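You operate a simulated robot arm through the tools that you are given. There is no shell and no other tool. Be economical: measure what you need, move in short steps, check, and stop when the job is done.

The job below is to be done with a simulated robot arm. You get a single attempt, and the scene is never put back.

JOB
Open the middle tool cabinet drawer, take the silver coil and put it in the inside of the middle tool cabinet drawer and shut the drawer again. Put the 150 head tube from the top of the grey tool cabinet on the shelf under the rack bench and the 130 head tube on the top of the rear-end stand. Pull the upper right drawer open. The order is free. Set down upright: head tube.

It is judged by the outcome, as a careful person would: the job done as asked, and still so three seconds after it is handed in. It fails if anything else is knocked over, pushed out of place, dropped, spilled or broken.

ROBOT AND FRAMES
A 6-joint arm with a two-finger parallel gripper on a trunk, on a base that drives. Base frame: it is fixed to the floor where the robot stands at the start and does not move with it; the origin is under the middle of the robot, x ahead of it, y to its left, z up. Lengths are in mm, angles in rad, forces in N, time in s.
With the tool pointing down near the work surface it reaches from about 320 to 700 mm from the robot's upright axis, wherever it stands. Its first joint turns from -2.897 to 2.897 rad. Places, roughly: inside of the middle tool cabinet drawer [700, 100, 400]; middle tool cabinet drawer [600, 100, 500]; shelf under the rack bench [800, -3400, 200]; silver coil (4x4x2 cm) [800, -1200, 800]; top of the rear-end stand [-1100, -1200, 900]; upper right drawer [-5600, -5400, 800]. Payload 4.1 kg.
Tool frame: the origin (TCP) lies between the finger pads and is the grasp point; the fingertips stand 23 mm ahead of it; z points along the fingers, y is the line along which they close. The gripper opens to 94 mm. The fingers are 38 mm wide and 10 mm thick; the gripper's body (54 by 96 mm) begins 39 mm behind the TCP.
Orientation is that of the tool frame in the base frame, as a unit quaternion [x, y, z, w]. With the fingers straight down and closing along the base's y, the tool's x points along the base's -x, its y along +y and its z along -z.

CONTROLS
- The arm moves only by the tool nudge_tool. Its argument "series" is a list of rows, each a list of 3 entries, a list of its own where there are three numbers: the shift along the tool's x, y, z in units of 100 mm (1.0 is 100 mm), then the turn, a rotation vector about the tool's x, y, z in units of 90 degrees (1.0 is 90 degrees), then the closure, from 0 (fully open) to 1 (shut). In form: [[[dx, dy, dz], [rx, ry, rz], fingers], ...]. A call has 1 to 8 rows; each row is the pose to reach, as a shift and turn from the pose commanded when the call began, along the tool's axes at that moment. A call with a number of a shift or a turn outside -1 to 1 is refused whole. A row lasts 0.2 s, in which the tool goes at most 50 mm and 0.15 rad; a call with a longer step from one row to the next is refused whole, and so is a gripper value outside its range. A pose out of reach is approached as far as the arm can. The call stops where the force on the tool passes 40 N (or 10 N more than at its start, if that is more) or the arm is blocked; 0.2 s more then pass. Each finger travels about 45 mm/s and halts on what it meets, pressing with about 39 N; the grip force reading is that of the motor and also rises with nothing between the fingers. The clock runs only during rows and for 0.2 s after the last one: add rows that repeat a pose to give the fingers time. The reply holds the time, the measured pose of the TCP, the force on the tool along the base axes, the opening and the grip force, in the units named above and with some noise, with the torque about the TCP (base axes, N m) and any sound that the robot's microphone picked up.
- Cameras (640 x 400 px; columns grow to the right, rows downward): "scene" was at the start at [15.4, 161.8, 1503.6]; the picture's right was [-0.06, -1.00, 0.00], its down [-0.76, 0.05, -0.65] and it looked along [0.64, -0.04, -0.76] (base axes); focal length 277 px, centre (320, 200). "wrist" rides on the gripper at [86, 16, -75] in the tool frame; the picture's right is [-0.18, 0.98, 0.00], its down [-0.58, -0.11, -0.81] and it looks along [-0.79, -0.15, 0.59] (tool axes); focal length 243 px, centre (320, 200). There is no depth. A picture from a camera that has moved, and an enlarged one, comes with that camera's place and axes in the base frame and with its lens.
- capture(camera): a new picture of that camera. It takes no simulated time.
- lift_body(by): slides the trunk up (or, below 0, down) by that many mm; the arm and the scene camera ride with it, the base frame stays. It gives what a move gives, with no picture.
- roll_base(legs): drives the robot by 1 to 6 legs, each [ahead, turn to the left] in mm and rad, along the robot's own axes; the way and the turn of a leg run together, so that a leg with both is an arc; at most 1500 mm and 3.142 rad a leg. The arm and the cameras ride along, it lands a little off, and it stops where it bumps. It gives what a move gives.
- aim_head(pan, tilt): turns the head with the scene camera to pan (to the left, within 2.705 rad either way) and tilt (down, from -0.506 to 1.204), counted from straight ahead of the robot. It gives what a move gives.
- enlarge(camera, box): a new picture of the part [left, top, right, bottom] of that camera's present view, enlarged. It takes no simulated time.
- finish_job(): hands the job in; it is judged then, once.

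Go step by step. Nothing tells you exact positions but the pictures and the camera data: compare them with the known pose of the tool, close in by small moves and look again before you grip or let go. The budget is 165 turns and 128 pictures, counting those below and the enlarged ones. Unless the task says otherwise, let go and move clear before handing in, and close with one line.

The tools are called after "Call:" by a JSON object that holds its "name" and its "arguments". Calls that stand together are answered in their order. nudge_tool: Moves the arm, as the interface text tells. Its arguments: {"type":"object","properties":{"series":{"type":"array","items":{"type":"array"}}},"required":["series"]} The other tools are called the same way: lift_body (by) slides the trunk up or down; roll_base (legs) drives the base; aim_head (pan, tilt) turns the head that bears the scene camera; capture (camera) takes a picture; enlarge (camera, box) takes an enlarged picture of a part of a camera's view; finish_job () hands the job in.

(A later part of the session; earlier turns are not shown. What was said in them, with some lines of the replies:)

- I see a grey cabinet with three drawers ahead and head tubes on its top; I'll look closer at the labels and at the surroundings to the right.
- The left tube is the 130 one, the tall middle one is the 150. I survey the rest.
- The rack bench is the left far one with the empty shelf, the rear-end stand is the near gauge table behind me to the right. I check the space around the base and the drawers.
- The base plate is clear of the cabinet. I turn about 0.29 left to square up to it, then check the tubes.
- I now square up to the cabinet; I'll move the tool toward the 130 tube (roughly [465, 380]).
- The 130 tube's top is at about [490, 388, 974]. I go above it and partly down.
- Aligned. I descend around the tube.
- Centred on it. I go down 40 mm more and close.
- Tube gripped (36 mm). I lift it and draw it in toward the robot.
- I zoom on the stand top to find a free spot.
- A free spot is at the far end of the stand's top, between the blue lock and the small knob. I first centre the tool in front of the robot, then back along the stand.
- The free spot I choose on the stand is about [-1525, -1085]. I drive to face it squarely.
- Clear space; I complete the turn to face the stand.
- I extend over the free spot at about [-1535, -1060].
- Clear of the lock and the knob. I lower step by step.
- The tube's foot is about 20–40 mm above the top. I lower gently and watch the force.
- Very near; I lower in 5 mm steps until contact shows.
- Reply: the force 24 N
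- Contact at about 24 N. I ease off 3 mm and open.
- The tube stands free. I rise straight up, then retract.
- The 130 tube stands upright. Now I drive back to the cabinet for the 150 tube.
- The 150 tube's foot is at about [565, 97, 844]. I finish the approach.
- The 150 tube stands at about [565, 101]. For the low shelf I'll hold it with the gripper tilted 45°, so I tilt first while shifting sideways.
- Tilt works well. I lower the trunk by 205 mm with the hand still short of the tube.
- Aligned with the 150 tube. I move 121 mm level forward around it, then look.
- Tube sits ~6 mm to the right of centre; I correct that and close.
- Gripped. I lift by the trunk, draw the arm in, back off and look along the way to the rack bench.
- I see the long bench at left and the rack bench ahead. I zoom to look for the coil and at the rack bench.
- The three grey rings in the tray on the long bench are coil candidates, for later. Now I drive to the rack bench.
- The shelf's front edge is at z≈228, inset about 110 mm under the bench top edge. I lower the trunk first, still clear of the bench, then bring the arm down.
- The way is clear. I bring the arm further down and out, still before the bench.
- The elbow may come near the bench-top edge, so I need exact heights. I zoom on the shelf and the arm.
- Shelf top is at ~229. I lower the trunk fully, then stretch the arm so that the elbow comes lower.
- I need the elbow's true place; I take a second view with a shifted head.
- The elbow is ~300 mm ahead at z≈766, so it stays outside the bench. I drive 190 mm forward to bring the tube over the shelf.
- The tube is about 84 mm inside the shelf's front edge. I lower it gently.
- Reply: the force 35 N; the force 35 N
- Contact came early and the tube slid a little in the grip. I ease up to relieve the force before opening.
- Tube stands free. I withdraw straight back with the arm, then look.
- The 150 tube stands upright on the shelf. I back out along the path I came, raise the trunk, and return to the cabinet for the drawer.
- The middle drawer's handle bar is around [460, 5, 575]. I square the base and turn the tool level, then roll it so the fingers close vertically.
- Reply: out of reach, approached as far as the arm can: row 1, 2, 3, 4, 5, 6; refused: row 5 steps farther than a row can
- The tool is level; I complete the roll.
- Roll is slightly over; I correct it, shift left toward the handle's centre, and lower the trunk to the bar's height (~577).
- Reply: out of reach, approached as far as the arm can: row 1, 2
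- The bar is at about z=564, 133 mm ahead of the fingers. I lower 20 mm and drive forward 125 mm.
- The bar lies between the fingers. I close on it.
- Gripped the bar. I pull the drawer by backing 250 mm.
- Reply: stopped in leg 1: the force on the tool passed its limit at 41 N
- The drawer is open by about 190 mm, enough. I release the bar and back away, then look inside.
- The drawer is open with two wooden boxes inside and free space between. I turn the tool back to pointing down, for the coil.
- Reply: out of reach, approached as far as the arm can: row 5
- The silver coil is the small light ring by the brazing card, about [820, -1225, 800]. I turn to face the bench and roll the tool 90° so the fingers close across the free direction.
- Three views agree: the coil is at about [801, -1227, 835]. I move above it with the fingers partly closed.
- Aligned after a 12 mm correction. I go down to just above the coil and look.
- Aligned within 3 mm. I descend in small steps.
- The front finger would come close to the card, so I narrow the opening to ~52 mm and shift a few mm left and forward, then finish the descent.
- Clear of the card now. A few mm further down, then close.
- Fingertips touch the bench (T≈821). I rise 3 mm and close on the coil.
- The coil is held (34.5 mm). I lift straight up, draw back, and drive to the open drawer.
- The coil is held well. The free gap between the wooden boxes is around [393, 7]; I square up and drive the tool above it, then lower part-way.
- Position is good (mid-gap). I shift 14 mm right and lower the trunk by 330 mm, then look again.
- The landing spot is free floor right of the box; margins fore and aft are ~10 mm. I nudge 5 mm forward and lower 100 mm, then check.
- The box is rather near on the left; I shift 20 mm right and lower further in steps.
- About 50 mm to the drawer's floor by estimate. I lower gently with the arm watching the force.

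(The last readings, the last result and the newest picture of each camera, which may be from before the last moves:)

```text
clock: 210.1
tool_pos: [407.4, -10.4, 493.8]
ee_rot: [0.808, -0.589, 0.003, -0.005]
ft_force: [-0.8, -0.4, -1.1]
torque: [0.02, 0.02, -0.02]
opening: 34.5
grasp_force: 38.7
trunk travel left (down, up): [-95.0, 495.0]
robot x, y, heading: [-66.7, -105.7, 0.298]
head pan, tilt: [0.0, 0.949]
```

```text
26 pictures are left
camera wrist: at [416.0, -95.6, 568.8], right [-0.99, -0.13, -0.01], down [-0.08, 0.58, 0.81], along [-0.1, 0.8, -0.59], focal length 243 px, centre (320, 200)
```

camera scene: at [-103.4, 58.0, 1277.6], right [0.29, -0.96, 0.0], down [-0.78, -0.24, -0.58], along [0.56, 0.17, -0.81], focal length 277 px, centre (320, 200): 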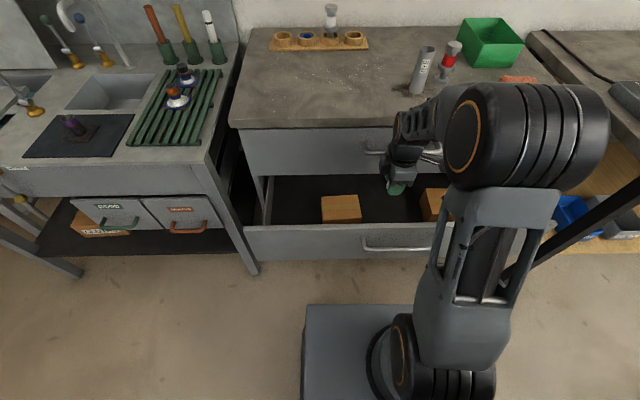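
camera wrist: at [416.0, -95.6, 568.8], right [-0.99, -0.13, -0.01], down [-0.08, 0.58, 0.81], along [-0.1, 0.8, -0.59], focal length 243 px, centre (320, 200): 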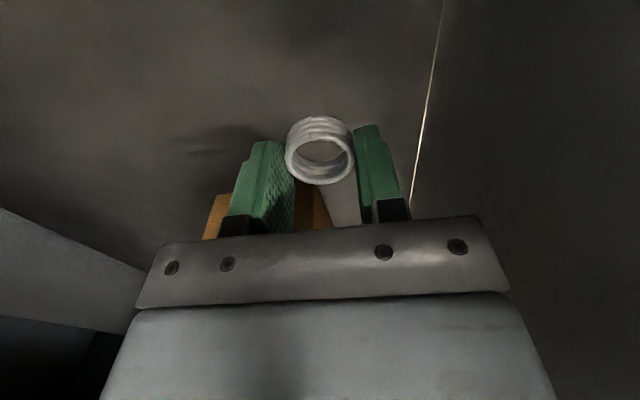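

Floor estimate now ~455; a bit further down.

Call:
{"name": "nudge_tool", "arguments": {"series": [[[0, 0, 0.03], [0, 0, 0], 1], [[0, 0, 0.06], [0, 0, 0], 1]]}}

Call:
{"name": "nudge_tool", "arguments": {"series": [[[0, 0, 0.02], [0, 0, 0], 1], [[0, 0, 0.04], [0, 0, 0], 1]]}}

Call:
{"name": "nudge_tool", "arguments": {"series": [[[0, 0, 0.02], [0, 0, 0], 1], [[0, 0, 0.04], [0, 0, 0], 1]]}}

Call:
{"name": "nudge_tool", "arguments": {"series": [[[0, 0, 0.02], [0, 0, 0], 1], [[0, 0, 0.03], [0, 0, 0], 1]]}}

Call:
{"name": "capture", "arguments": {"camera": "wrist"}}

```text
clock: 210.7
tool_pos: [407.5, -9.2, 487.3]
ee_rot: [0.809, -0.588, 0.004, -0.004]
ft_force: [-0.3, -0.2, -0.8]
torque: [-0.04, 0.03, 0.0]
opening: 34.7
grasp_force: 39.6
trunk travel left (down, up): [-95.0, 495.0]
robot x, y, heading: [-63.8, -103.1, 0.298]
head pan, tilt: [0.0, 0.949]
```

```text
clock: 211.3
tool_pos: [407.0, -9.1, 484.0]
ee_rot: [0.809, -0.588, 0.004, -0.005]
ft_force: [0.3, 0.8, -0.5]
torque: [0.01, -0.04, -0.01]
opening: 34.7
grasp_force: 38.6
trunk travel left (down, up): [-95.0, 495.0]
robot x, y, heading: [-67.6, -104.2, 0.297]
head pan, tilt: [0.0, 0.949]
```

```text
clock: 211.9
tool_pos: [407.4, -8.2, 479.9]
ee_rot: [0.808, -0.589, 0.004, -0.005]
ft_force: [0.1, -0.2, -1.1]
torque: [0.01, 0.0, 0.03]
opening: 34.5
grasp_force: 39.5
trunk travel left (down, up): [-95.0, 495.0]
robot x, y, heading: [-63.2, -104.4, 0.302]
head pan, tilt: [0.0, 0.949]
```

```text
clock: 212.5
tool_pos: [407.2, -10.7, 476.3]
ee_rot: [0.808, -0.589, 0.004, -0.005]
ft_force: [-0.2, -0.9, -0.2]
torque: [-0.03, 0.0, -0.04]
opening: 34.6
grasp_force: 39.1
trunk travel left (down, up): [-95.0, 495.0]
robot x, y, heading: [-68.2, -106.0, 0.3]
head pan, tilt: [0.0, 0.949]
```

```text
25 pictures are left
camera wrist: at [415.9, -96.0, 551.1], right [-0.99, -0.13, -0.01], down [-0.08, 0.58, 0.81], along [-0.09, 0.8, -0.59], focal length 243 px, centre (320, 200)
```

wrist: 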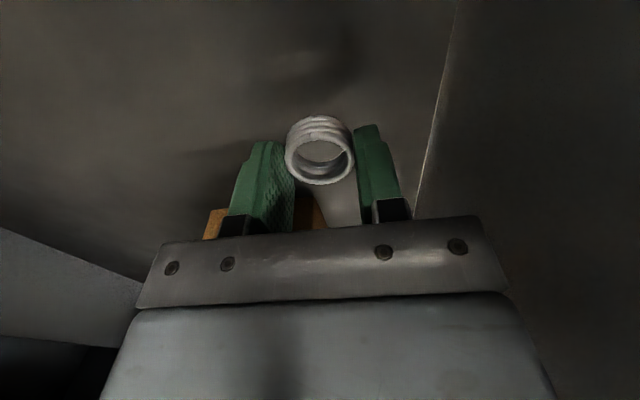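

Call:
{"name": "nudge_tool", "arguments": {"series": [[[0, 0, 0.03], [0, 0, 0], 1], [[0, 0, 0.06], [0, 0, 0], 1]]}}

Call:
{"name": "nudge_tool", "arguments": {"series": [[[0, 0, 0.02], [0, 0, 0], 1], [[0, 0, 0.04], [0, 0, 0], 1]]}}

Call:
{"name": "nudge_tool", "arguments": {"series": [[[0, 0, 0.02], [0, 0, 0], 1], [[0, 0, 0.04], [0, 0, 0], 1]]}}

Call:
{"name": "capture", "arguments": {"camera": "wrist"}}

```text
clock: 213.1
tool_pos: [407.7, -10.7, 471.2]
ee_rot: [0.809, -0.588, 0.003, -0.005]
ft_force: [0.0, 0.5, -0.5]
torque: [0.0, -0.04, 0.02]
opening: 34.4
grasp_force: 38.7
trunk travel left (down, up): [-95.0, 495.0]
robot x, y, heading: [-64.4, -104.6, 0.295]
head pan, tilt: [0.0, 0.949]
```

```text
clock: 213.7
tool_pos: [408.7, -9.8, 466.6]
ee_rot: [0.808, -0.589, 0.003, -0.005]
ft_force: [0.3, 0.6, -1.2]
torque: [-0.01, -0.05, -0.03]
opening: 34.6
grasp_force: 39.2
trunk travel left (down, up): [-95.0, 495.0]
robot x, y, heading: [-65.9, -102.7, 0.3]
head pan, tilt: [0.0, 0.949]
```

```text
clock: 214.3
tool_pos: [408.2, -9.2, 461.7]
ee_rot: [0.808, -0.589, 0.004, -0.005]
ft_force: [0.0, 0.1, -0.4]
torque: [0.01, 0.04, 0.03]
opening: 34.5
grasp_force: 39.1
trunk travel left (down, up): [-95.0, 495.0]
robot x, y, heading: [-62.8, -104.1, 0.299]
head pan, tilt: [0.0, 0.949]
```

```text
24 pictures are left
camera wrist: at [416.7, -95.9, 537.7], right [-0.99, -0.13, -0.01], down [-0.08, 0.58, 0.81], along [-0.09, 0.8, -0.59], focal length 243 px, centre (320, 200)
```

wrist: 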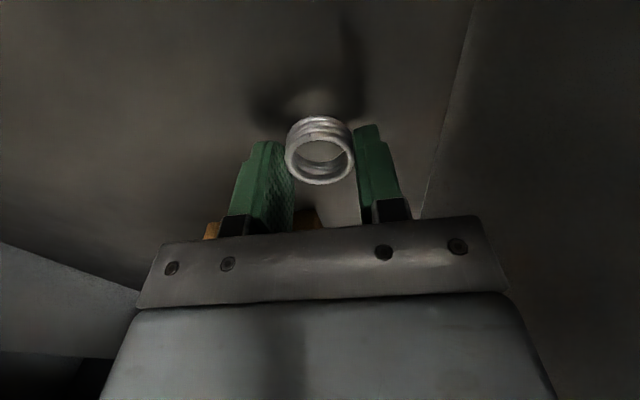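

The coil's shadow is close now: about 10 mm remain.

Call:
{"name": "nudge_tool", "arguments": {"series": [[[0, 0, 0.03], [0, 0, 0], 1], [[0, 0, 0.06], [0, 0, 0], 1]]}}

Call:
{"name": "nudge_tool", "arguments": {"series": [[[0, 0, 0.02], [0, 0, 0], 1], [[0, 0, 0.03], [0, 0, 0], 1]]}}

Call:
{"name": "nudge_tool", "arguments": {"series": [[[0, 0, 0.01], [0, 0, 0], 1], [[0, 0, 0.02], [0, 0, 0], 1]]}}

Call:
{"name": "capture", "arguments": {"camera": "wrist"}}

```text
clock: 214.9
tool_pos: [408.1, -8.2, 456.7]
ee_rot: [0.809, -0.588, 0.004, -0.005]
ft_force: [0.1, -0.5, -0.8]
torque: [0.02, -0.01, 0.03]
opening: 34.7
grasp_force: 39.8
trunk travel left (down, up): [-95.0, 495.0]
robot x, y, heading: [-66.3, -104.7, 0.296]
head pan, tilt: [0.0, 0.949]
```

```text
clock: 215.5
tool_pos: [408.0, -8.9, 453.7]
ee_rot: [0.808, -0.589, 0.004, -0.005]
ft_force: [0.3, -0.5, -0.2]
torque: [0.02, -0.04, -0.02]
opening: 34.8
grasp_force: 38.7
trunk travel left (down, up): [-95.0, 495.0]
robot x, y, heading: [-63.9, -101.8, 0.294]
head pan, tilt: [0.0, 0.949]
```

```text
clock: 216.1
tool_pos: [407.9, -9.4, 454.5]
ee_rot: [0.809, -0.588, 0.005, -0.006]
ft_force: [-2.7, 1.4, 17.2]
torque: [-0.03, 0.31, -0.01]
opening: 34.6
grasp_force: 39.1
trunk travel left (down, up): [-95.0, 495.0]
robot x, y, heading: [-62.1, -108.3, 0.299]
head pan, tilt: [0.0, 0.949]
```

```text
23 pictures are left
camera wrist: at [416.5, -95.9, 528.5], right [-0.99, -0.13, -0.02], down [-0.09, 0.58, 0.81], along [-0.09, 0.8, -0.59], focal length 243 px, centre (320, 200)
```

wrist: 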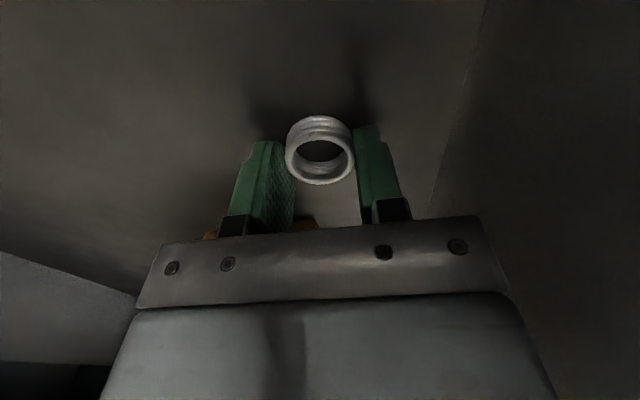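

Contact: the coil rests on the drawer's floor. I ease up slightly and open to ~58 mm, then rise.

Call:
{"name": "nudge_tool", "arguments": {"series": [[[0, 0, -0.01], [0, 0, 0], 1], [[0, 0, -0.01], [0, 0, 0], 0.6], [[0, 0, -0.01], [0, 0, 0], 0.4], [[0, 0, -0.01], [0, 0, 0], 0.4], [[0, 0, -0.01], [0, 0, 0], 0.4]]}}

Call:
{"name": "nudge_tool", "arguments": {"series": [[[0, 0, -0.2], [0, 0, 0], 0.4], [[0, 0, -0.5], [0, 0, 0], 0.4]]}}

Call:
{"name": "capture", "arguments": {"camera": "wrist"}}

```text
clock: 217.3
tool_pos: [407.2, -9.8, 452.7]
ee_rot: [0.809, -0.588, 0.003, -0.005]
ft_force: [0.8, 0.0, 0.3]
torque: [0.01, 0.0, -0.01]
opening: 56.1
grasp_force: 0.0
trunk travel left (down, up): [-95.0, 495.0]
robot x, y, heading: [-65.1, -104.3, 0.295]
head pan, tilt: [0.0, 0.949]
```

```text
clock: 217.9
tool_pos: [406.5, -10.5, 502.9]
ee_rot: [0.809, -0.588, 0.003, -0.005]
ft_force: [-0.1, 0.7, 0.0]
torque: [0.01, 0.02, 0.01]
opening: 56.3
grasp_force: 0.1
trunk travel left (down, up): [-95.0, 495.0]
robot x, y, heading: [-67.2, -110.0, 0.299]
head pan, tilt: [0.0, 0.949]
```

```text
22 pictures are left
camera wrist: at [415.1, -96.2, 577.8], right [-0.99, -0.13, -0.01], down [-0.08, 0.58, 0.81], along [-0.1, 0.8, -0.59], focal length 243 px, centre (320, 200)
```

wrist: 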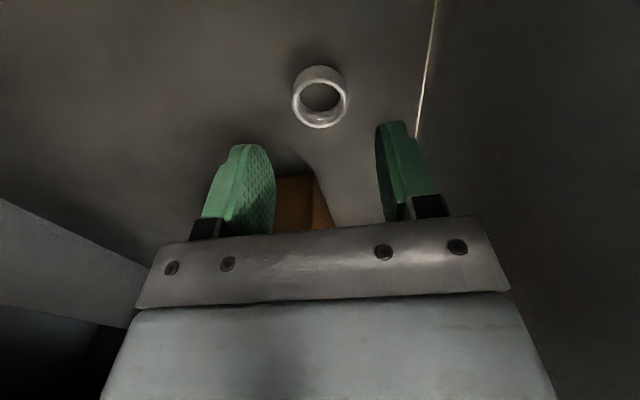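

The coil lies flat on the drawer floor. I rise out, back off, and level the tool to push the drawer shut.

Call:
{"name": "lift_body", "arguments": {"by": 350}}

Call:
{"name": "roll_base", "arguments": {"legs": [[-400, 0]]}}

Call:
{"name": "nudge_tool", "arguments": {"series": [[[0, -0.17, 0], [0.09, 0, 0], 1], [[0, -0.34, 0], [0.18, 0, 0], 1], [[0, -0.5, 0], [0.27, 0, 0], 1], [[0, -0.67, 0], [0.36, 0, 0], 1], [[0, -0.84, 0], [0.45, 0, 0], 1], [[0, -1, 0], [0.54, 0, 0], 1]]}}

Call:
{"name": "nudge_tool", "arguments": {"series": [[[0, 0, 0], [0.09, 0, 0], 1], [[0, 0, 0], [0.18, 0, 0], 1], [[0, 0, 0], [0.27, 0, 0], 1], [[0, 0, 0], [0.36, 0, 0], 1], [[0, 0, 0], [0.45, 0, 0], 1]]}}

Call:
{"name": "capture", "arguments": {"camera": "scene"}}

```text
clock: 221.3
tool_pos: [407.3, -10.4, 851.9]
ee_rot: [0.809, -0.588, 0.004, -0.004]
ft_force: [0.1, 0.3, -0.5]
torque: [0.02, 0.0, -0.02]
opening: 56.3
grasp_force: 0.2
trunk travel left (down, up): [-445.0, 145.0]
robot x, y, heading: [-63.9, -102.5, 0.297]
head pan, tilt: [0.0, 0.949]
```

```text
clock: 223.8
tool_pos: [21.7, -129.8, 852.1]
ee_rot: [0.807, -0.59, 0.005, -0.005]
ft_force: [0.2, 0.6, 0.3]
torque: [0.01, 0.01, -0.03]
opening: 56.2
grasp_force: 0.1
trunk travel left (down, up): [-445.0, 145.0]
robot x, y, heading: [-454.3, -221.9, 0.295]
head pan, tilt: [0.0, 0.949]
```

```text
clock: 225.2
tool_pos: [115.2, -119.9, 858.2]
ee_rot: [0.738, -0.56, 0.262, -0.269]
ft_force: [-0.1, 1.0, 0.2]
torque: [-0.05, -0.03, 0.01]
opening: 0.0
grasp_force: 39.4
out of reach, approached as far as the arm can: row 4, 5, 6
trunk travel left (down, up): [-445.0, 145.0]
robot x, y, heading: [-452.5, -222.1, 0.286]
head pan, tilt: [0.0, 0.949]
```

```text
clock: 226.4
tool_pos: [115.5, -119.9, 855.1]
ee_rot: [0.6, -0.434, 0.439, -0.508]
ft_force: [-0.4, 0.0, 0.1]
torque: [0.01, -0.03, 0.01]
opening: 0.0
grasp_force: 39.0
trunk travel left (down, up): [-445.0, 145.0]
robot x, y, heading: [-451.0, -221.4, 0.29]
head pan, tilt: [0.0, 0.949]
```

```text
21 pictures are left
camera scene: at [-488.4, -59.0, 1467.6], right [0.29, -0.96, 0.0], down [-0.78, -0.23, -0.58], along [0.56, 0.17, -0.81], focal length 277 px, centre (320, 200)
```

scene: 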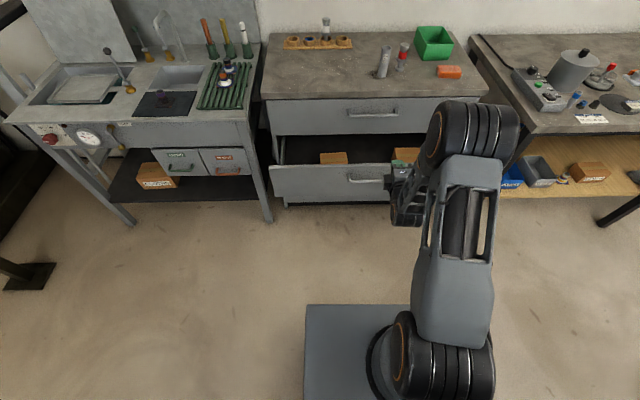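

The tool is level with the fingers shut. I lower to z≈615 (above the bar, on the panel) and push forward.

Call:
{"name": "lift_body", "arguments": {"by": -240}}

Call:
{"name": "roll_base", "arguments": {"legs": [[150, 0]]}}

Call:
{"name": "capture", "arguments": {"camera": "scene"}}

Call:
{"name": "capture", "arguments": {"camera": "wrist"}}

```text
clock: 228.9
tool_pos: [114.0, -118.7, 616.6]
ee_rot: [0.601, -0.434, 0.439, -0.508]
ft_force: [0.8, 0.9, -0.2]
torque: [-0.02, 0.03, -0.02]
opening: 0.0
grasp_force: 38.6
trunk travel left (down, up): [-205.0, 385.0]
robot x, y, heading: [-452.3, -221.0, 0.29]
head pan, tilt: [0.0, 0.949]
```

```text
clock: 230.3
tool_pos: [260.8, -76.7, 616.3]
ee_rot: [0.601, -0.434, 0.44, -0.507]
ft_force: [-0.3, 0.7, -0.5]
torque: [0.01, 0.03, -0.02]
opening: 0.3
grasp_force: 38.9
trunk travel left (down, up): [-205.0, 385.0]
robot x, y, heading: [-304.3, -180.2, 0.291]
head pan, tilt: [0.0, 0.949]
```

```text
20 pictures are left
camera scene: at [-342.3, -15.2, 1227.6], right [0.29, -0.96, 0.0], down [-0.78, -0.23, -0.58], along [0.56, 0.17, -0.81], focal length 277 px, centre (320, 200)
```

scene: 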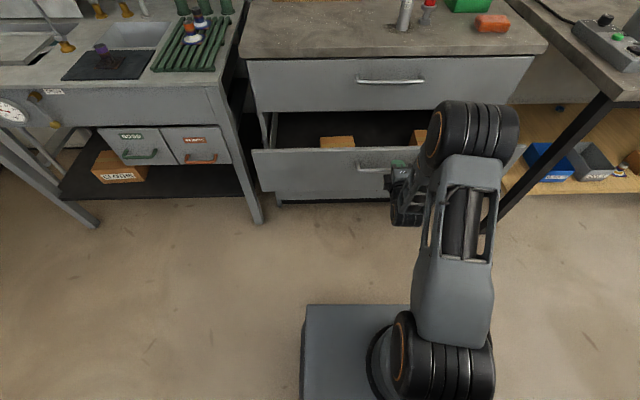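

```text
19 pictures are left
camera wrist: at [206.2, -177.2, 615.9], right [-0.12, 0.07, -0.99], down [-0.91, 0.39, 0.14], along [0.4, 0.92, 0.02], focal length 243 px, centre (320, 200)
```

wrist: 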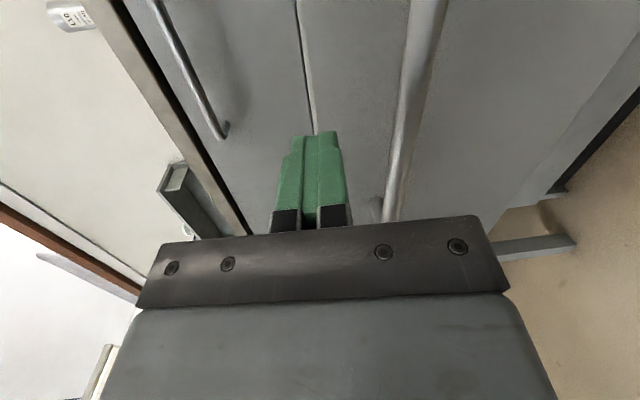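

The panel's top edge is at z≈616, so I lower 21 mm to push between the bar and the edge, then drive forward.

Call:
{"name": "lift_body", "arguments": {"by": -21}}

Call:
{"name": "roll_base", "arguments": {"legs": [[230, 0]]}}

Call:
{"name": "capture", "arguments": {"camera": "scene"}}

```text
clock: 230.9
tool_pos: [262.0, -76.0, 595.3]
ee_rot: [0.601, -0.434, 0.439, -0.508]
ft_force: [0.6, 0.4, 0.2]
torque: [0.0, -0.01, -0.02]
opening: 0.0
grasp_force: 39.2
trunk travel left (down, up): [-184.0, 406.0]
robot x, y, heading: [-304.1, -178.3, 0.292]
head pan, tilt: [0.0, 0.949]
```

```text
clock: 232.7
tool_pos: [485.5, -9.6, 595.5]
ee_rot: [0.601, -0.435, 0.439, -0.507]
ft_force: [0.0, -0.4, -0.8]
torque: [0.01, 0.0, 0.0]
opening: 0.0
grasp_force: 39.4
trunk travel left (down, up): [-184.0, 406.0]
robot x, y, heading: [-82.6, -113.1, 0.29]
head pan, tilt: [0.0, 0.949]
```

```text
18 pictures are left
camera scene: at [-118.4, 51.8, 1206.6], right [0.29, -0.96, 0.0], down [-0.78, -0.23, -0.58], along [0.56, 0.17, -0.81], focal length 277 px, centre (320, 200)
```

scene: 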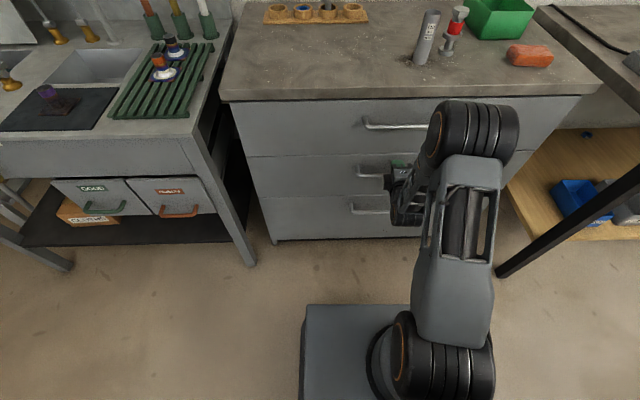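

Nearly shut. I push on until it stops.

Call:
{"name": "roll_base", "arguments": {"legs": [[30, 0]]}}

Call:
{"name": "enlarge", "arguments": {"camera": "scene", "box": [210, 80, 450, 260]}}

```text
clock: 233.5
tool_pos: [493.1, -7.2, 595.6]
ee_rot: [0.601, -0.434, 0.44, -0.507]
ft_force: [-11.7, -2.5, 7.4]
torque: [0.19, -0.2, 0.21]
opening: 0.0
grasp_force: 39.1
trunk travel left (down, up): [-184.0, 406.0]
robot x, y, heading: [-70.2, -108.3, 0.288]
head pan, tilt: [0.0, 0.949]
stopped in leg 1: the force on the tool passed its limit at 81 N (the readings are from after the stop); the commanded pose is now the measured one
```

```text
2.22 times, centred on (330, 170) of scene
camera zoom: at [-108.6, 54.9, 1206.6], right [0.29, -0.96, 0.0], down [-0.78, -0.23, -0.58], along [0.56, 0.17, -0.81], focal length 615 px, centre (298, 267)
```

zoom: 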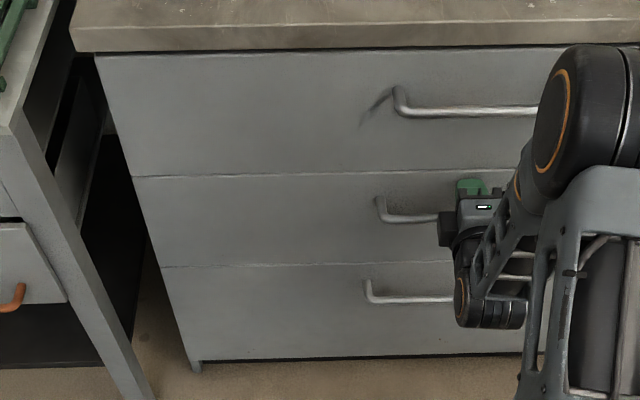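

The drawer is shut flush. Now I set off for the upper right drawer at the far end: back out, raise the trunk, and reverse along the clear lane.

Call:
{"name": "roll_base", "arguments": {"legs": [[-300, 0]]}}

Call:
{"name": "lift_body", "arguments": {"by": 240}}

Call:
{"name": "roll_base", "arguments": {"legs": [[-950, 0], [-950, 0]]}}

Call:
{"name": "aim_head", "arguments": {"pan": -2.6, "tilt": 0.3}}

Call:
{"name": "capture", "arguments": {"camera": "scene"}}

```text
clock: 235.5
tool_pos: [208.2, -94.6, 594.6]
ee_rot: [0.6, -0.435, 0.441, -0.506]
ft_force: [0.1, 0.2, 0.0]
torque: [0.03, 0.0, -0.01]
opening: 0.0
grasp_force: 38.8
trunk travel left (down, up): [-184.0, 406.0]
robot x, y, heading: [-358.0, -193.1, 0.292]
head pan, tilt: [0.0, 0.949]
```

```text
clock: 238.0
tool_pos: [207.3, -93.0, 835.5]
ee_rot: [0.6, -0.435, 0.441, -0.506]
ft_force: [-0.1, -0.3, -0.9]
torque: [0.01, 0.03, 0.02]
opening: 0.1
grasp_force: 39.1
trunk travel left (down, up): [-424.0, 166.0]
robot x, y, heading: [-359.7, -192.2, 0.284]
head pan, tilt: [0.0, 0.949]
```

```text
clock: 247.4
tool_pos: [-1598.2, -607.0, 835.8]
ee_rot: [0.6, -0.436, 0.441, -0.506]
ft_force: [-0.6, 0.5, 0.3]
torque: [-0.01, -0.01, 0.0]
opening: 0.0
grasp_force: 39.3
trunk travel left (down, up): [-424.0, 166.0]
robot x, y, heading: [-2161.5, -705.3, 0.285]
head pan, tilt: [0.0, 0.949]
```

```text
clock: 249.8
tool_pos: [-1596.2, -608.5, 835.5]
ee_rot: [0.599, -0.437, 0.441, -0.506]
ft_force: [-1.5, 0.9, 0.0]
torque: [0.0, -0.01, 0.02]
opening: 0.1
grasp_force: 39.0
trunk travel left (down, up): [-424.0, 166.0]
robot x, y, heading: [-2159.9, -703.7, 0.28]
head pan, tilt: [-2.601, 0.3]
```

```text
16 pictures are left
camera scene: at [-2330.7, -631.5, 1502.5], right [-0.74, 0.68, 0.0], down [0.2, 0.22, -0.96], along [-0.65, -0.7, -0.3], focal length 277 px, centre (320, 200)
```

scene: 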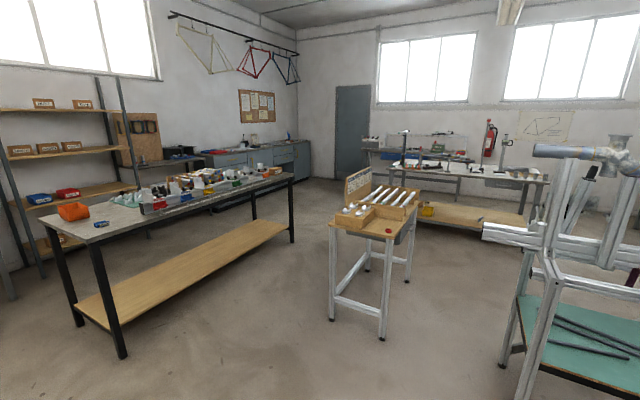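

The corridor between the paint bench and the brush table is clear (about 1 m wide). I reverse through it.

Call:
{"name": "roll_base", "arguments": {"legs": [[0, 0.8], [-865, 0], [-865, 0], [0, -0.764]]}}

Call:
{"name": "aim_head", "arguments": {"pan": -2.65, "tilt": 0.35}}

Call:
{"name": "capture", "arguments": {"camera": "scene"}}

```text
clock: 262.7
tool_pos: [-2405.1, -2138.6, 833.3]
ee_rot: [0.607, -0.426, 0.433, -0.513]
ft_force: [-0.2, 0.1, -0.6]
torque: [-0.05, -0.01, 0.0]
opening: 0.0
grasp_force: 38.7
trunk travel left (down, up): [-424.0, 166.0]
robot x, y, heading: [-2967.9, -2254.2, 0.319]
head pan, tilt: [-2.601, 0.3]
```

```text
clock: 263.4
tool_pos: [-2406.2, -2138.8, 834.8]
ee_rot: [0.607, -0.426, 0.432, -0.513]
ft_force: [-0.2, 0.0, -0.6]
torque: [0.0, 0.02, 0.03]
opening: 0.0
grasp_force: 39.0
trunk travel left (down, up): [-424.0, 166.0]
robot x, y, heading: [-2966.6, -2253.9, 0.323]
head pan, tilt: [-2.649, 0.351]
```

```text
15 pictures are left
camera scene: at [-3141.2, -2184.2, 1497.8], right [-0.73, 0.69, 0.0], down [0.24, 0.25, -0.94], along [-0.65, -0.68, -0.34], focal length 277 px, centre (320, 200)
```

scene: 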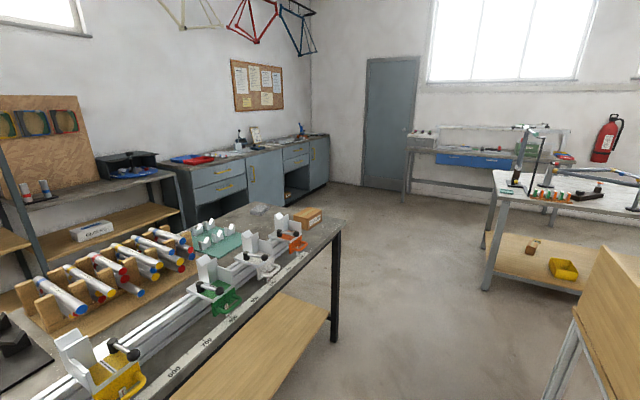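

The target is the grey wall cabinet near the door: the upper drawer of its right-hand set. I continue reversing past the paint bench and turn to face it.

Call:
{"name": "roll_base", "arguments": {"legs": [[0, -0.02], [-850, 0], [-850, 0], [0, 0.55], [-1000, 0], [-950, 0]]}}

Call:
{"name": "roll_base", "arguments": {"legs": [[0, -2.0]]}}

Call:
{"name": "aim_head", "arguments": {"pan": 0.0, "tilt": 0.5}}

Call:
{"name": "capture", "arguments": {"camera": "scene"}}

```text
clock: 283.3
tool_pos: [-5453.5, -3883.7, 835.2]
ee_rot: [0.697, -0.252, 0.283, -0.609]
ft_force: [-0.7, -0.5, 0.0]
torque: [0.03, 0.03, -0.01]
opening: 0.0
grasp_force: 39.2
trunk travel left (down, up): [-424.0, 166.0]
robot x, y, heading: [-5880.2, -4269.7, 0.852]
head pan, tilt: [-2.649, 0.351]
```

```text
clock: 288.5
tool_pos: [-5710.7, -4815.7, 834.7]
ee_rot: [-0.16, 0.724, -0.666, 0.086]
ft_force: [0.9, 0.3, -0.6]
torque: [0.04, 0.0, 0.02]
opening: 0.0
grasp_force: 39.0
trunk travel left (down, up): [-424.0, 166.0]
robot x, y, heading: [-5878.2, -4267.9, -1.164]
head pan, tilt: [-2.649, 0.351]
```

```text
clock: 290.9
tool_pos: [-5710.9, -4816.9, 834.3]
ee_rot: [-0.16, 0.724, -0.665, 0.087]
ft_force: [0.3, 0.9, 0.2]
torque: [0.02, 0.01, 0.0]
opening: 0.0
grasp_force: 38.8
trunk travel left (down, up): [-424.0, 166.0]
robot x, y, heading: [-5881.0, -4265.6, -1.163]
head pan, tilt: [0.0, 0.499]
```

```text
14 pictures are left
camera scene: at [-5713.5, -4230.5, 1484.1], right [-0.92, -0.4, 0.0], down [-0.19, 0.44, -0.88], along [0.35, -0.81, -0.48], focal length 277 px, centre (320, 200)
```

scene: 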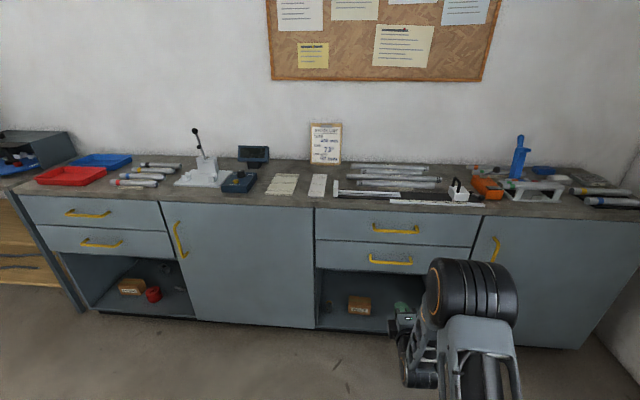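

The upper right drawer's yellow handle is roughly at [-5620, -5276, 800]. I square up, open the fingers and approach 280 mm, then look closer.

Call:
{"name": "roll_base", "arguments": {"legs": [[0, -0.085], [280, 0]]}}

Call:
{"name": "nudge_tool", "arguments": {"series": [[[0, 0, 0], [0, 0, 0], 0.5], [[0, 0, 0], [0, 0, 0], 0], [[0, 0, 0], [0, 0, 0], 0], [[0, 0, 0], [0, 0, 0], 0], [[0, 0, 0], [0, 0, 0], 0], [[0, 0, 0], [0, 0, 0], 0]]}}

Call:
{"name": "capture", "arguments": {"camera": "scene"}}

Call:
{"name": "capture", "arguments": {"camera": "wrist"}}

```text
clock: 293.3
tool_pos: [-5670.2, -5086.1, 835.2]
ee_rot: [-0.13, 0.73, -0.669, 0.059]
ft_force: [1.0, 1.1, -0.2]
torque: [0.0, 0.01, -0.02]
opening: 0.0
grasp_force: 39.1
trunk travel left (down, up): [-424.0, 166.0]
robot x, y, heading: [-5791.2, -4525.4, -1.249]
head pan, tilt: [0.0, 0.499]
```

```text
clock: 294.7
tool_pos: [-5670.3, -5086.9, 833.9]
ee_rot: [-0.13, 0.73, -0.668, 0.059]
ft_force: [0.1, -0.9, 0.4]
torque: [0.02, -0.01, -0.02]
opening: 94.1
grasp_force: 0.1
trunk travel left (down, up): [-424.0, 166.0]
robot x, y, heading: [-5791.3, -4526.5, -1.248]
head pan, tilt: [0.0, 0.499]
```

```text
13 pictures are left
camera scene: at [-5624.0, -4503.0, 1484.1], right [-0.95, -0.32, 0.0], down [-0.15, 0.45, -0.88], along [0.28, -0.83, -0.48], focal length 277 px, centre (320, 200)
```

scene: 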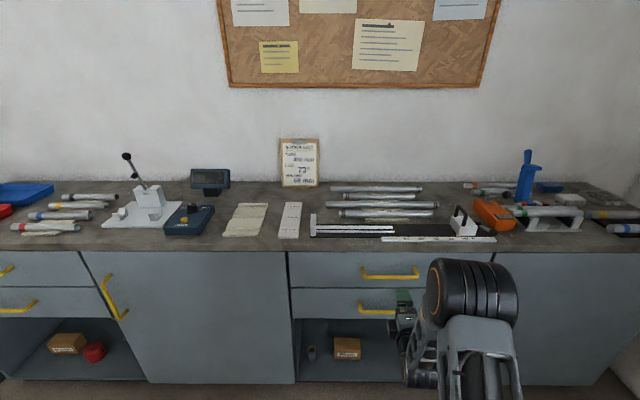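

```text
12 pictures are left
camera wrist: at [-5775.8, -5035.9, 834.2], right [0.07, 0.12, -0.99], down [0.36, 0.92, 0.14], along [0.93, -0.37, 0.02], focal length 243 px, centre (320, 200)
```

wrist: 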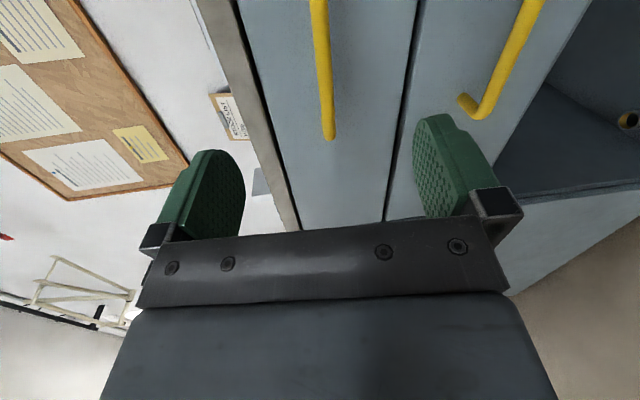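

The handle bar is at z≈819, about 159 mm ahead and centred. I lower 15 mm and drive 145 mm.

Call:
{"name": "lift_body", "arguments": {"by": -15}}

Call:
{"name": "roll_base", "arguments": {"legs": [[145, 0]]}}

Call:
{"name": "capture", "arguments": {"camera": "wrist"}}

```text
clock: 295.3
tool_pos: [-5670.0, -5087.4, 819.8]
ee_rot: [-0.129, 0.73, -0.669, 0.059]
ft_force: [0.1, 0.1, -1.1]
torque: [0.03, -0.01, 0.0]
opening: 94.1
grasp_force: 0.0
trunk travel left (down, up): [-409.0, 181.0]
robot x, y, heading: [-5788.1, -4531.5, -1.25]
head pan, tilt: [0.0, 0.499]
```

```text
clock: 296.7
tool_pos: [-5623.0, -5222.0, 820.6]
ee_rot: [-0.129, 0.73, -0.669, 0.059]
ft_force: [0.1, 0.0, -0.4]
torque: [0.01, 0.0, -0.02]
opening: 93.9
grasp_force: 0.0
trunk travel left (down, up): [-409.0, 181.0]
robot x, y, heading: [-5743.2, -4662.8, -1.252]
head pan, tilt: [0.0, 0.499]
```

```text
11 pictures are left
camera wrist: at [-5730.3, -5171.8, 819.3], right [0.07, 0.12, -0.99], down [0.36, 0.92, 0.14], along [0.93, -0.37, 0.02], focal length 243 px, centre (320, 200)
```

wrist: 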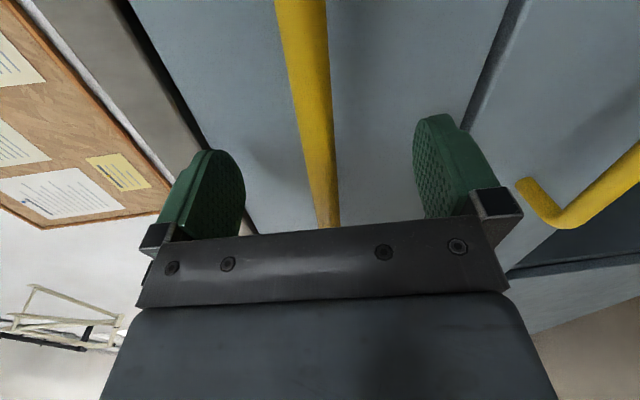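

The bar is between the fingers. I close on it.

Call:
{"name": "nudge_tool", "arguments": {"series": [[[0, 0, 0], [0, 0, 0], 0.5], [[0, 0, 0], [0, 0, 0], 1], [[0, 0, 0], [0, 0, 0], 1], [[0, 0, 0], [0, 0, 0], 1], [[0, 0, 0], [0, 0, 0], 1], [[0, 0, 0], [0, 0, 0], 1], [[0, 0, 0], [0, 0, 0], 1]]}}

Call:
{"name": "capture", "arguments": {"camera": "wrist"}}

```text
clock: 298.3
tool_pos: [-5624.8, -5221.9, 818.5]
ee_rot: [-0.129, 0.731, -0.667, 0.059]
ft_force: [0.6, 2.7, -11.3]
torque: [0.65, -1.79, -0.27]
opening: 16.5
grasp_force: 44.8
trunk travel left (down, up): [-409.0, 181.0]
robot x, y, heading: [-5745.0, -4663.5, -1.242]
head pan, tilt: [0.0, 0.499]
```

```text
10 pictures are left
camera wrist: at [-5730.4, -5171.6, 817.9], right [0.07, 0.12, -0.99], down [0.36, 0.92, 0.14], along [0.93, -0.37, 0.02], focal length 243 px, centre (320, 200)
```

wrist: 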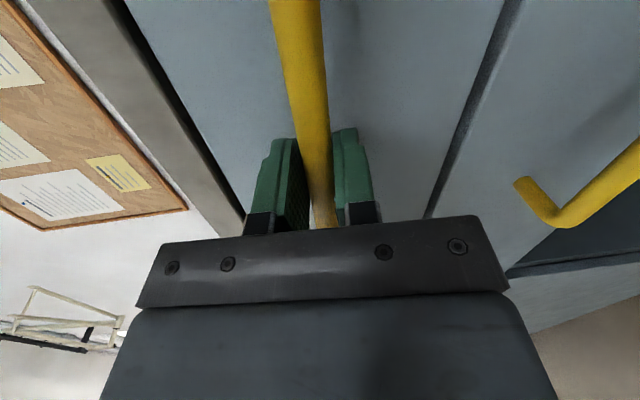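

Gripped. I pull the drawer by backing 250 mm.

Call:
{"name": "roll_base", "arguments": {"legs": [[-250, 0]]}}

Call:
{"name": "capture", "arguments": {"camera": "scene"}}

```text
clock: 300.1
tool_pos: [-5702.0, -4988.4, 818.7]
ee_rot: [-0.13, 0.731, -0.667, 0.058]
ft_force: [28.9, 8.3, -20.0]
torque: [0.65, -1.81, 0.52]
opening: 16.7
grasp_force: 45.2
trunk travel left (down, up): [-409.0, 181.0]
robot x, y, heading: [-5825.5, -4430.1, -1.246]
head pan, tilt: [0.0, 0.499]
```

```text
9 pictures are left
camera scene: at [-5653.3, -4405.6, 1468.6], right [-0.95, -0.32, 0.0], down [-0.15, 0.45, -0.88], along [0.28, -0.83, -0.48], focal length 277 px, centre (320, 200)
```

scene: 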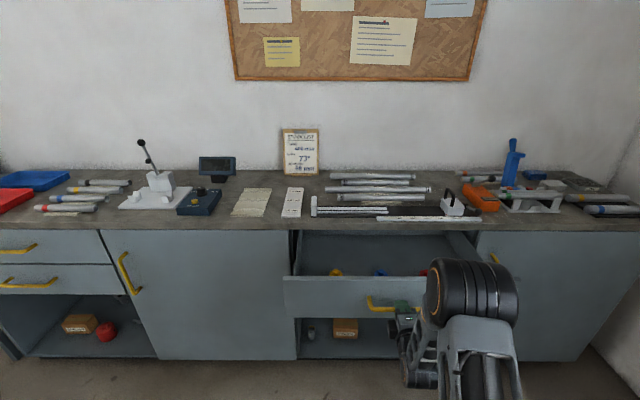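

It opens well (~245 mm). I pull a little more, then let go.

Call:
{"name": "roll_base", "arguments": {"legs": [[-50, 0]]}}

Call:
{"name": "nudge_tool", "arguments": {"series": [[[0, 0, 0], [0, 0, 0], 0.6], [[0, 0, 0], [0, 0, 0], 0.2], [[0, 0, 0], [0, 0, 0], 0], [[0, 0, 0], [0, 0, 0], 0], [[0, 0, 0], [0, 0, 0], 0], [[0, 0, 0], [0, 0, 0], 0]]}}

Call:
{"name": "capture", "arguments": {"camera": "wrist"}}

```text
clock: 301.0
tool_pos: [-5717.1, -4939.8, 818.3]
ee_rot: [-0.13, 0.731, -0.667, 0.06]
ft_force: [14.3, 4.5, -7.2]
torque: [0.61, -1.87, 0.89]
opening: 16.9
grasp_force: 44.8
trunk travel left (down, up): [-409.0, 181.0]
robot x, y, heading: [-5838.0, -4383.1, -1.247]
head pan, tilt: [0.0, 0.499]
```

```text
clock: 302.4
tool_pos: [-5718.5, -4939.8, 819.4]
ee_rot: [-0.131, 0.731, -0.667, 0.06]
ft_force: [-0.5, -0.4, 0.8]
torque: [0.02, -0.02, -0.03]
opening: 94.1
grasp_force: 0.1
trunk travel left (down, up): [-409.0, 181.0]
robot x, y, heading: [-5838.6, -4379.9, -1.245]
head pan, tilt: [0.0, 0.499]
```

```text
8 pictures are left
camera wrist: at [-5824.9, -4890.1, 818.4], right [0.07, 0.12, -0.99], down [0.36, 0.92, 0.14], along [0.93, -0.36, 0.02], focal length 243 px, centre (320, 200)
```

wrist: 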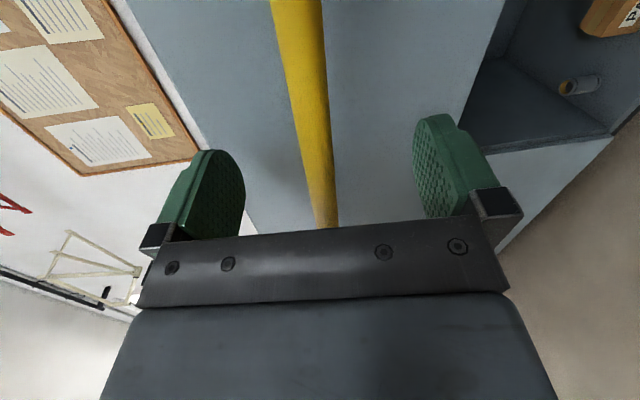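

Released. I back straight away and take a last look.

Call:
{"name": "roll_base", "arguments": {"legs": [[-250, 0]]}}

Call:
{"name": "capture", "arguments": {"camera": "scene"}}

```text
clock: 304.3
tool_pos: [-5802.2, -4699.2, 818.7]
ee_rot: [-0.128, 0.731, -0.667, 0.058]
ft_force: [-0.3, -1.1, 0.9]
torque: [-0.02, -0.01, 0.0]
opening: 94.2
grasp_force: 0.0
trunk travel left (down, up): [-409.0, 181.0]
robot x, y, heading: [-5923.2, -4141.7, -1.254]
head pan, tilt: [0.0, 0.499]
```

```text
7 pictures are left
camera scene: at [-5753.2, -4115.8, 1469.1], right [-0.95, -0.31, 0.0], down [-0.15, 0.45, -0.88], along [0.28, -0.83, -0.48], focal length 277 px, centre (320, 200)
```

scene: 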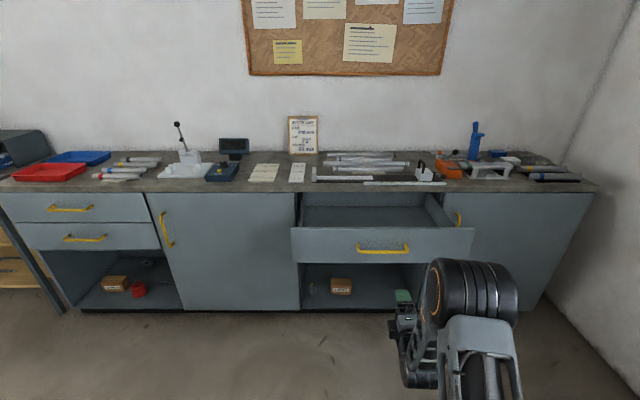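

The upper right drawer stands open, the hand is clear, and all the other parts were checked when they were done, so I hand the job in.

Call:
{"name": "finish_job", "arguments": {}}

```text
The job is handed in.
```

The whole job is done and handed in: the silver coil is in the shut middle drawer, the 150 tube stands on the rack bench shelf, the 130 tube stands on the rear-end stand, and the upper right drawer is open.
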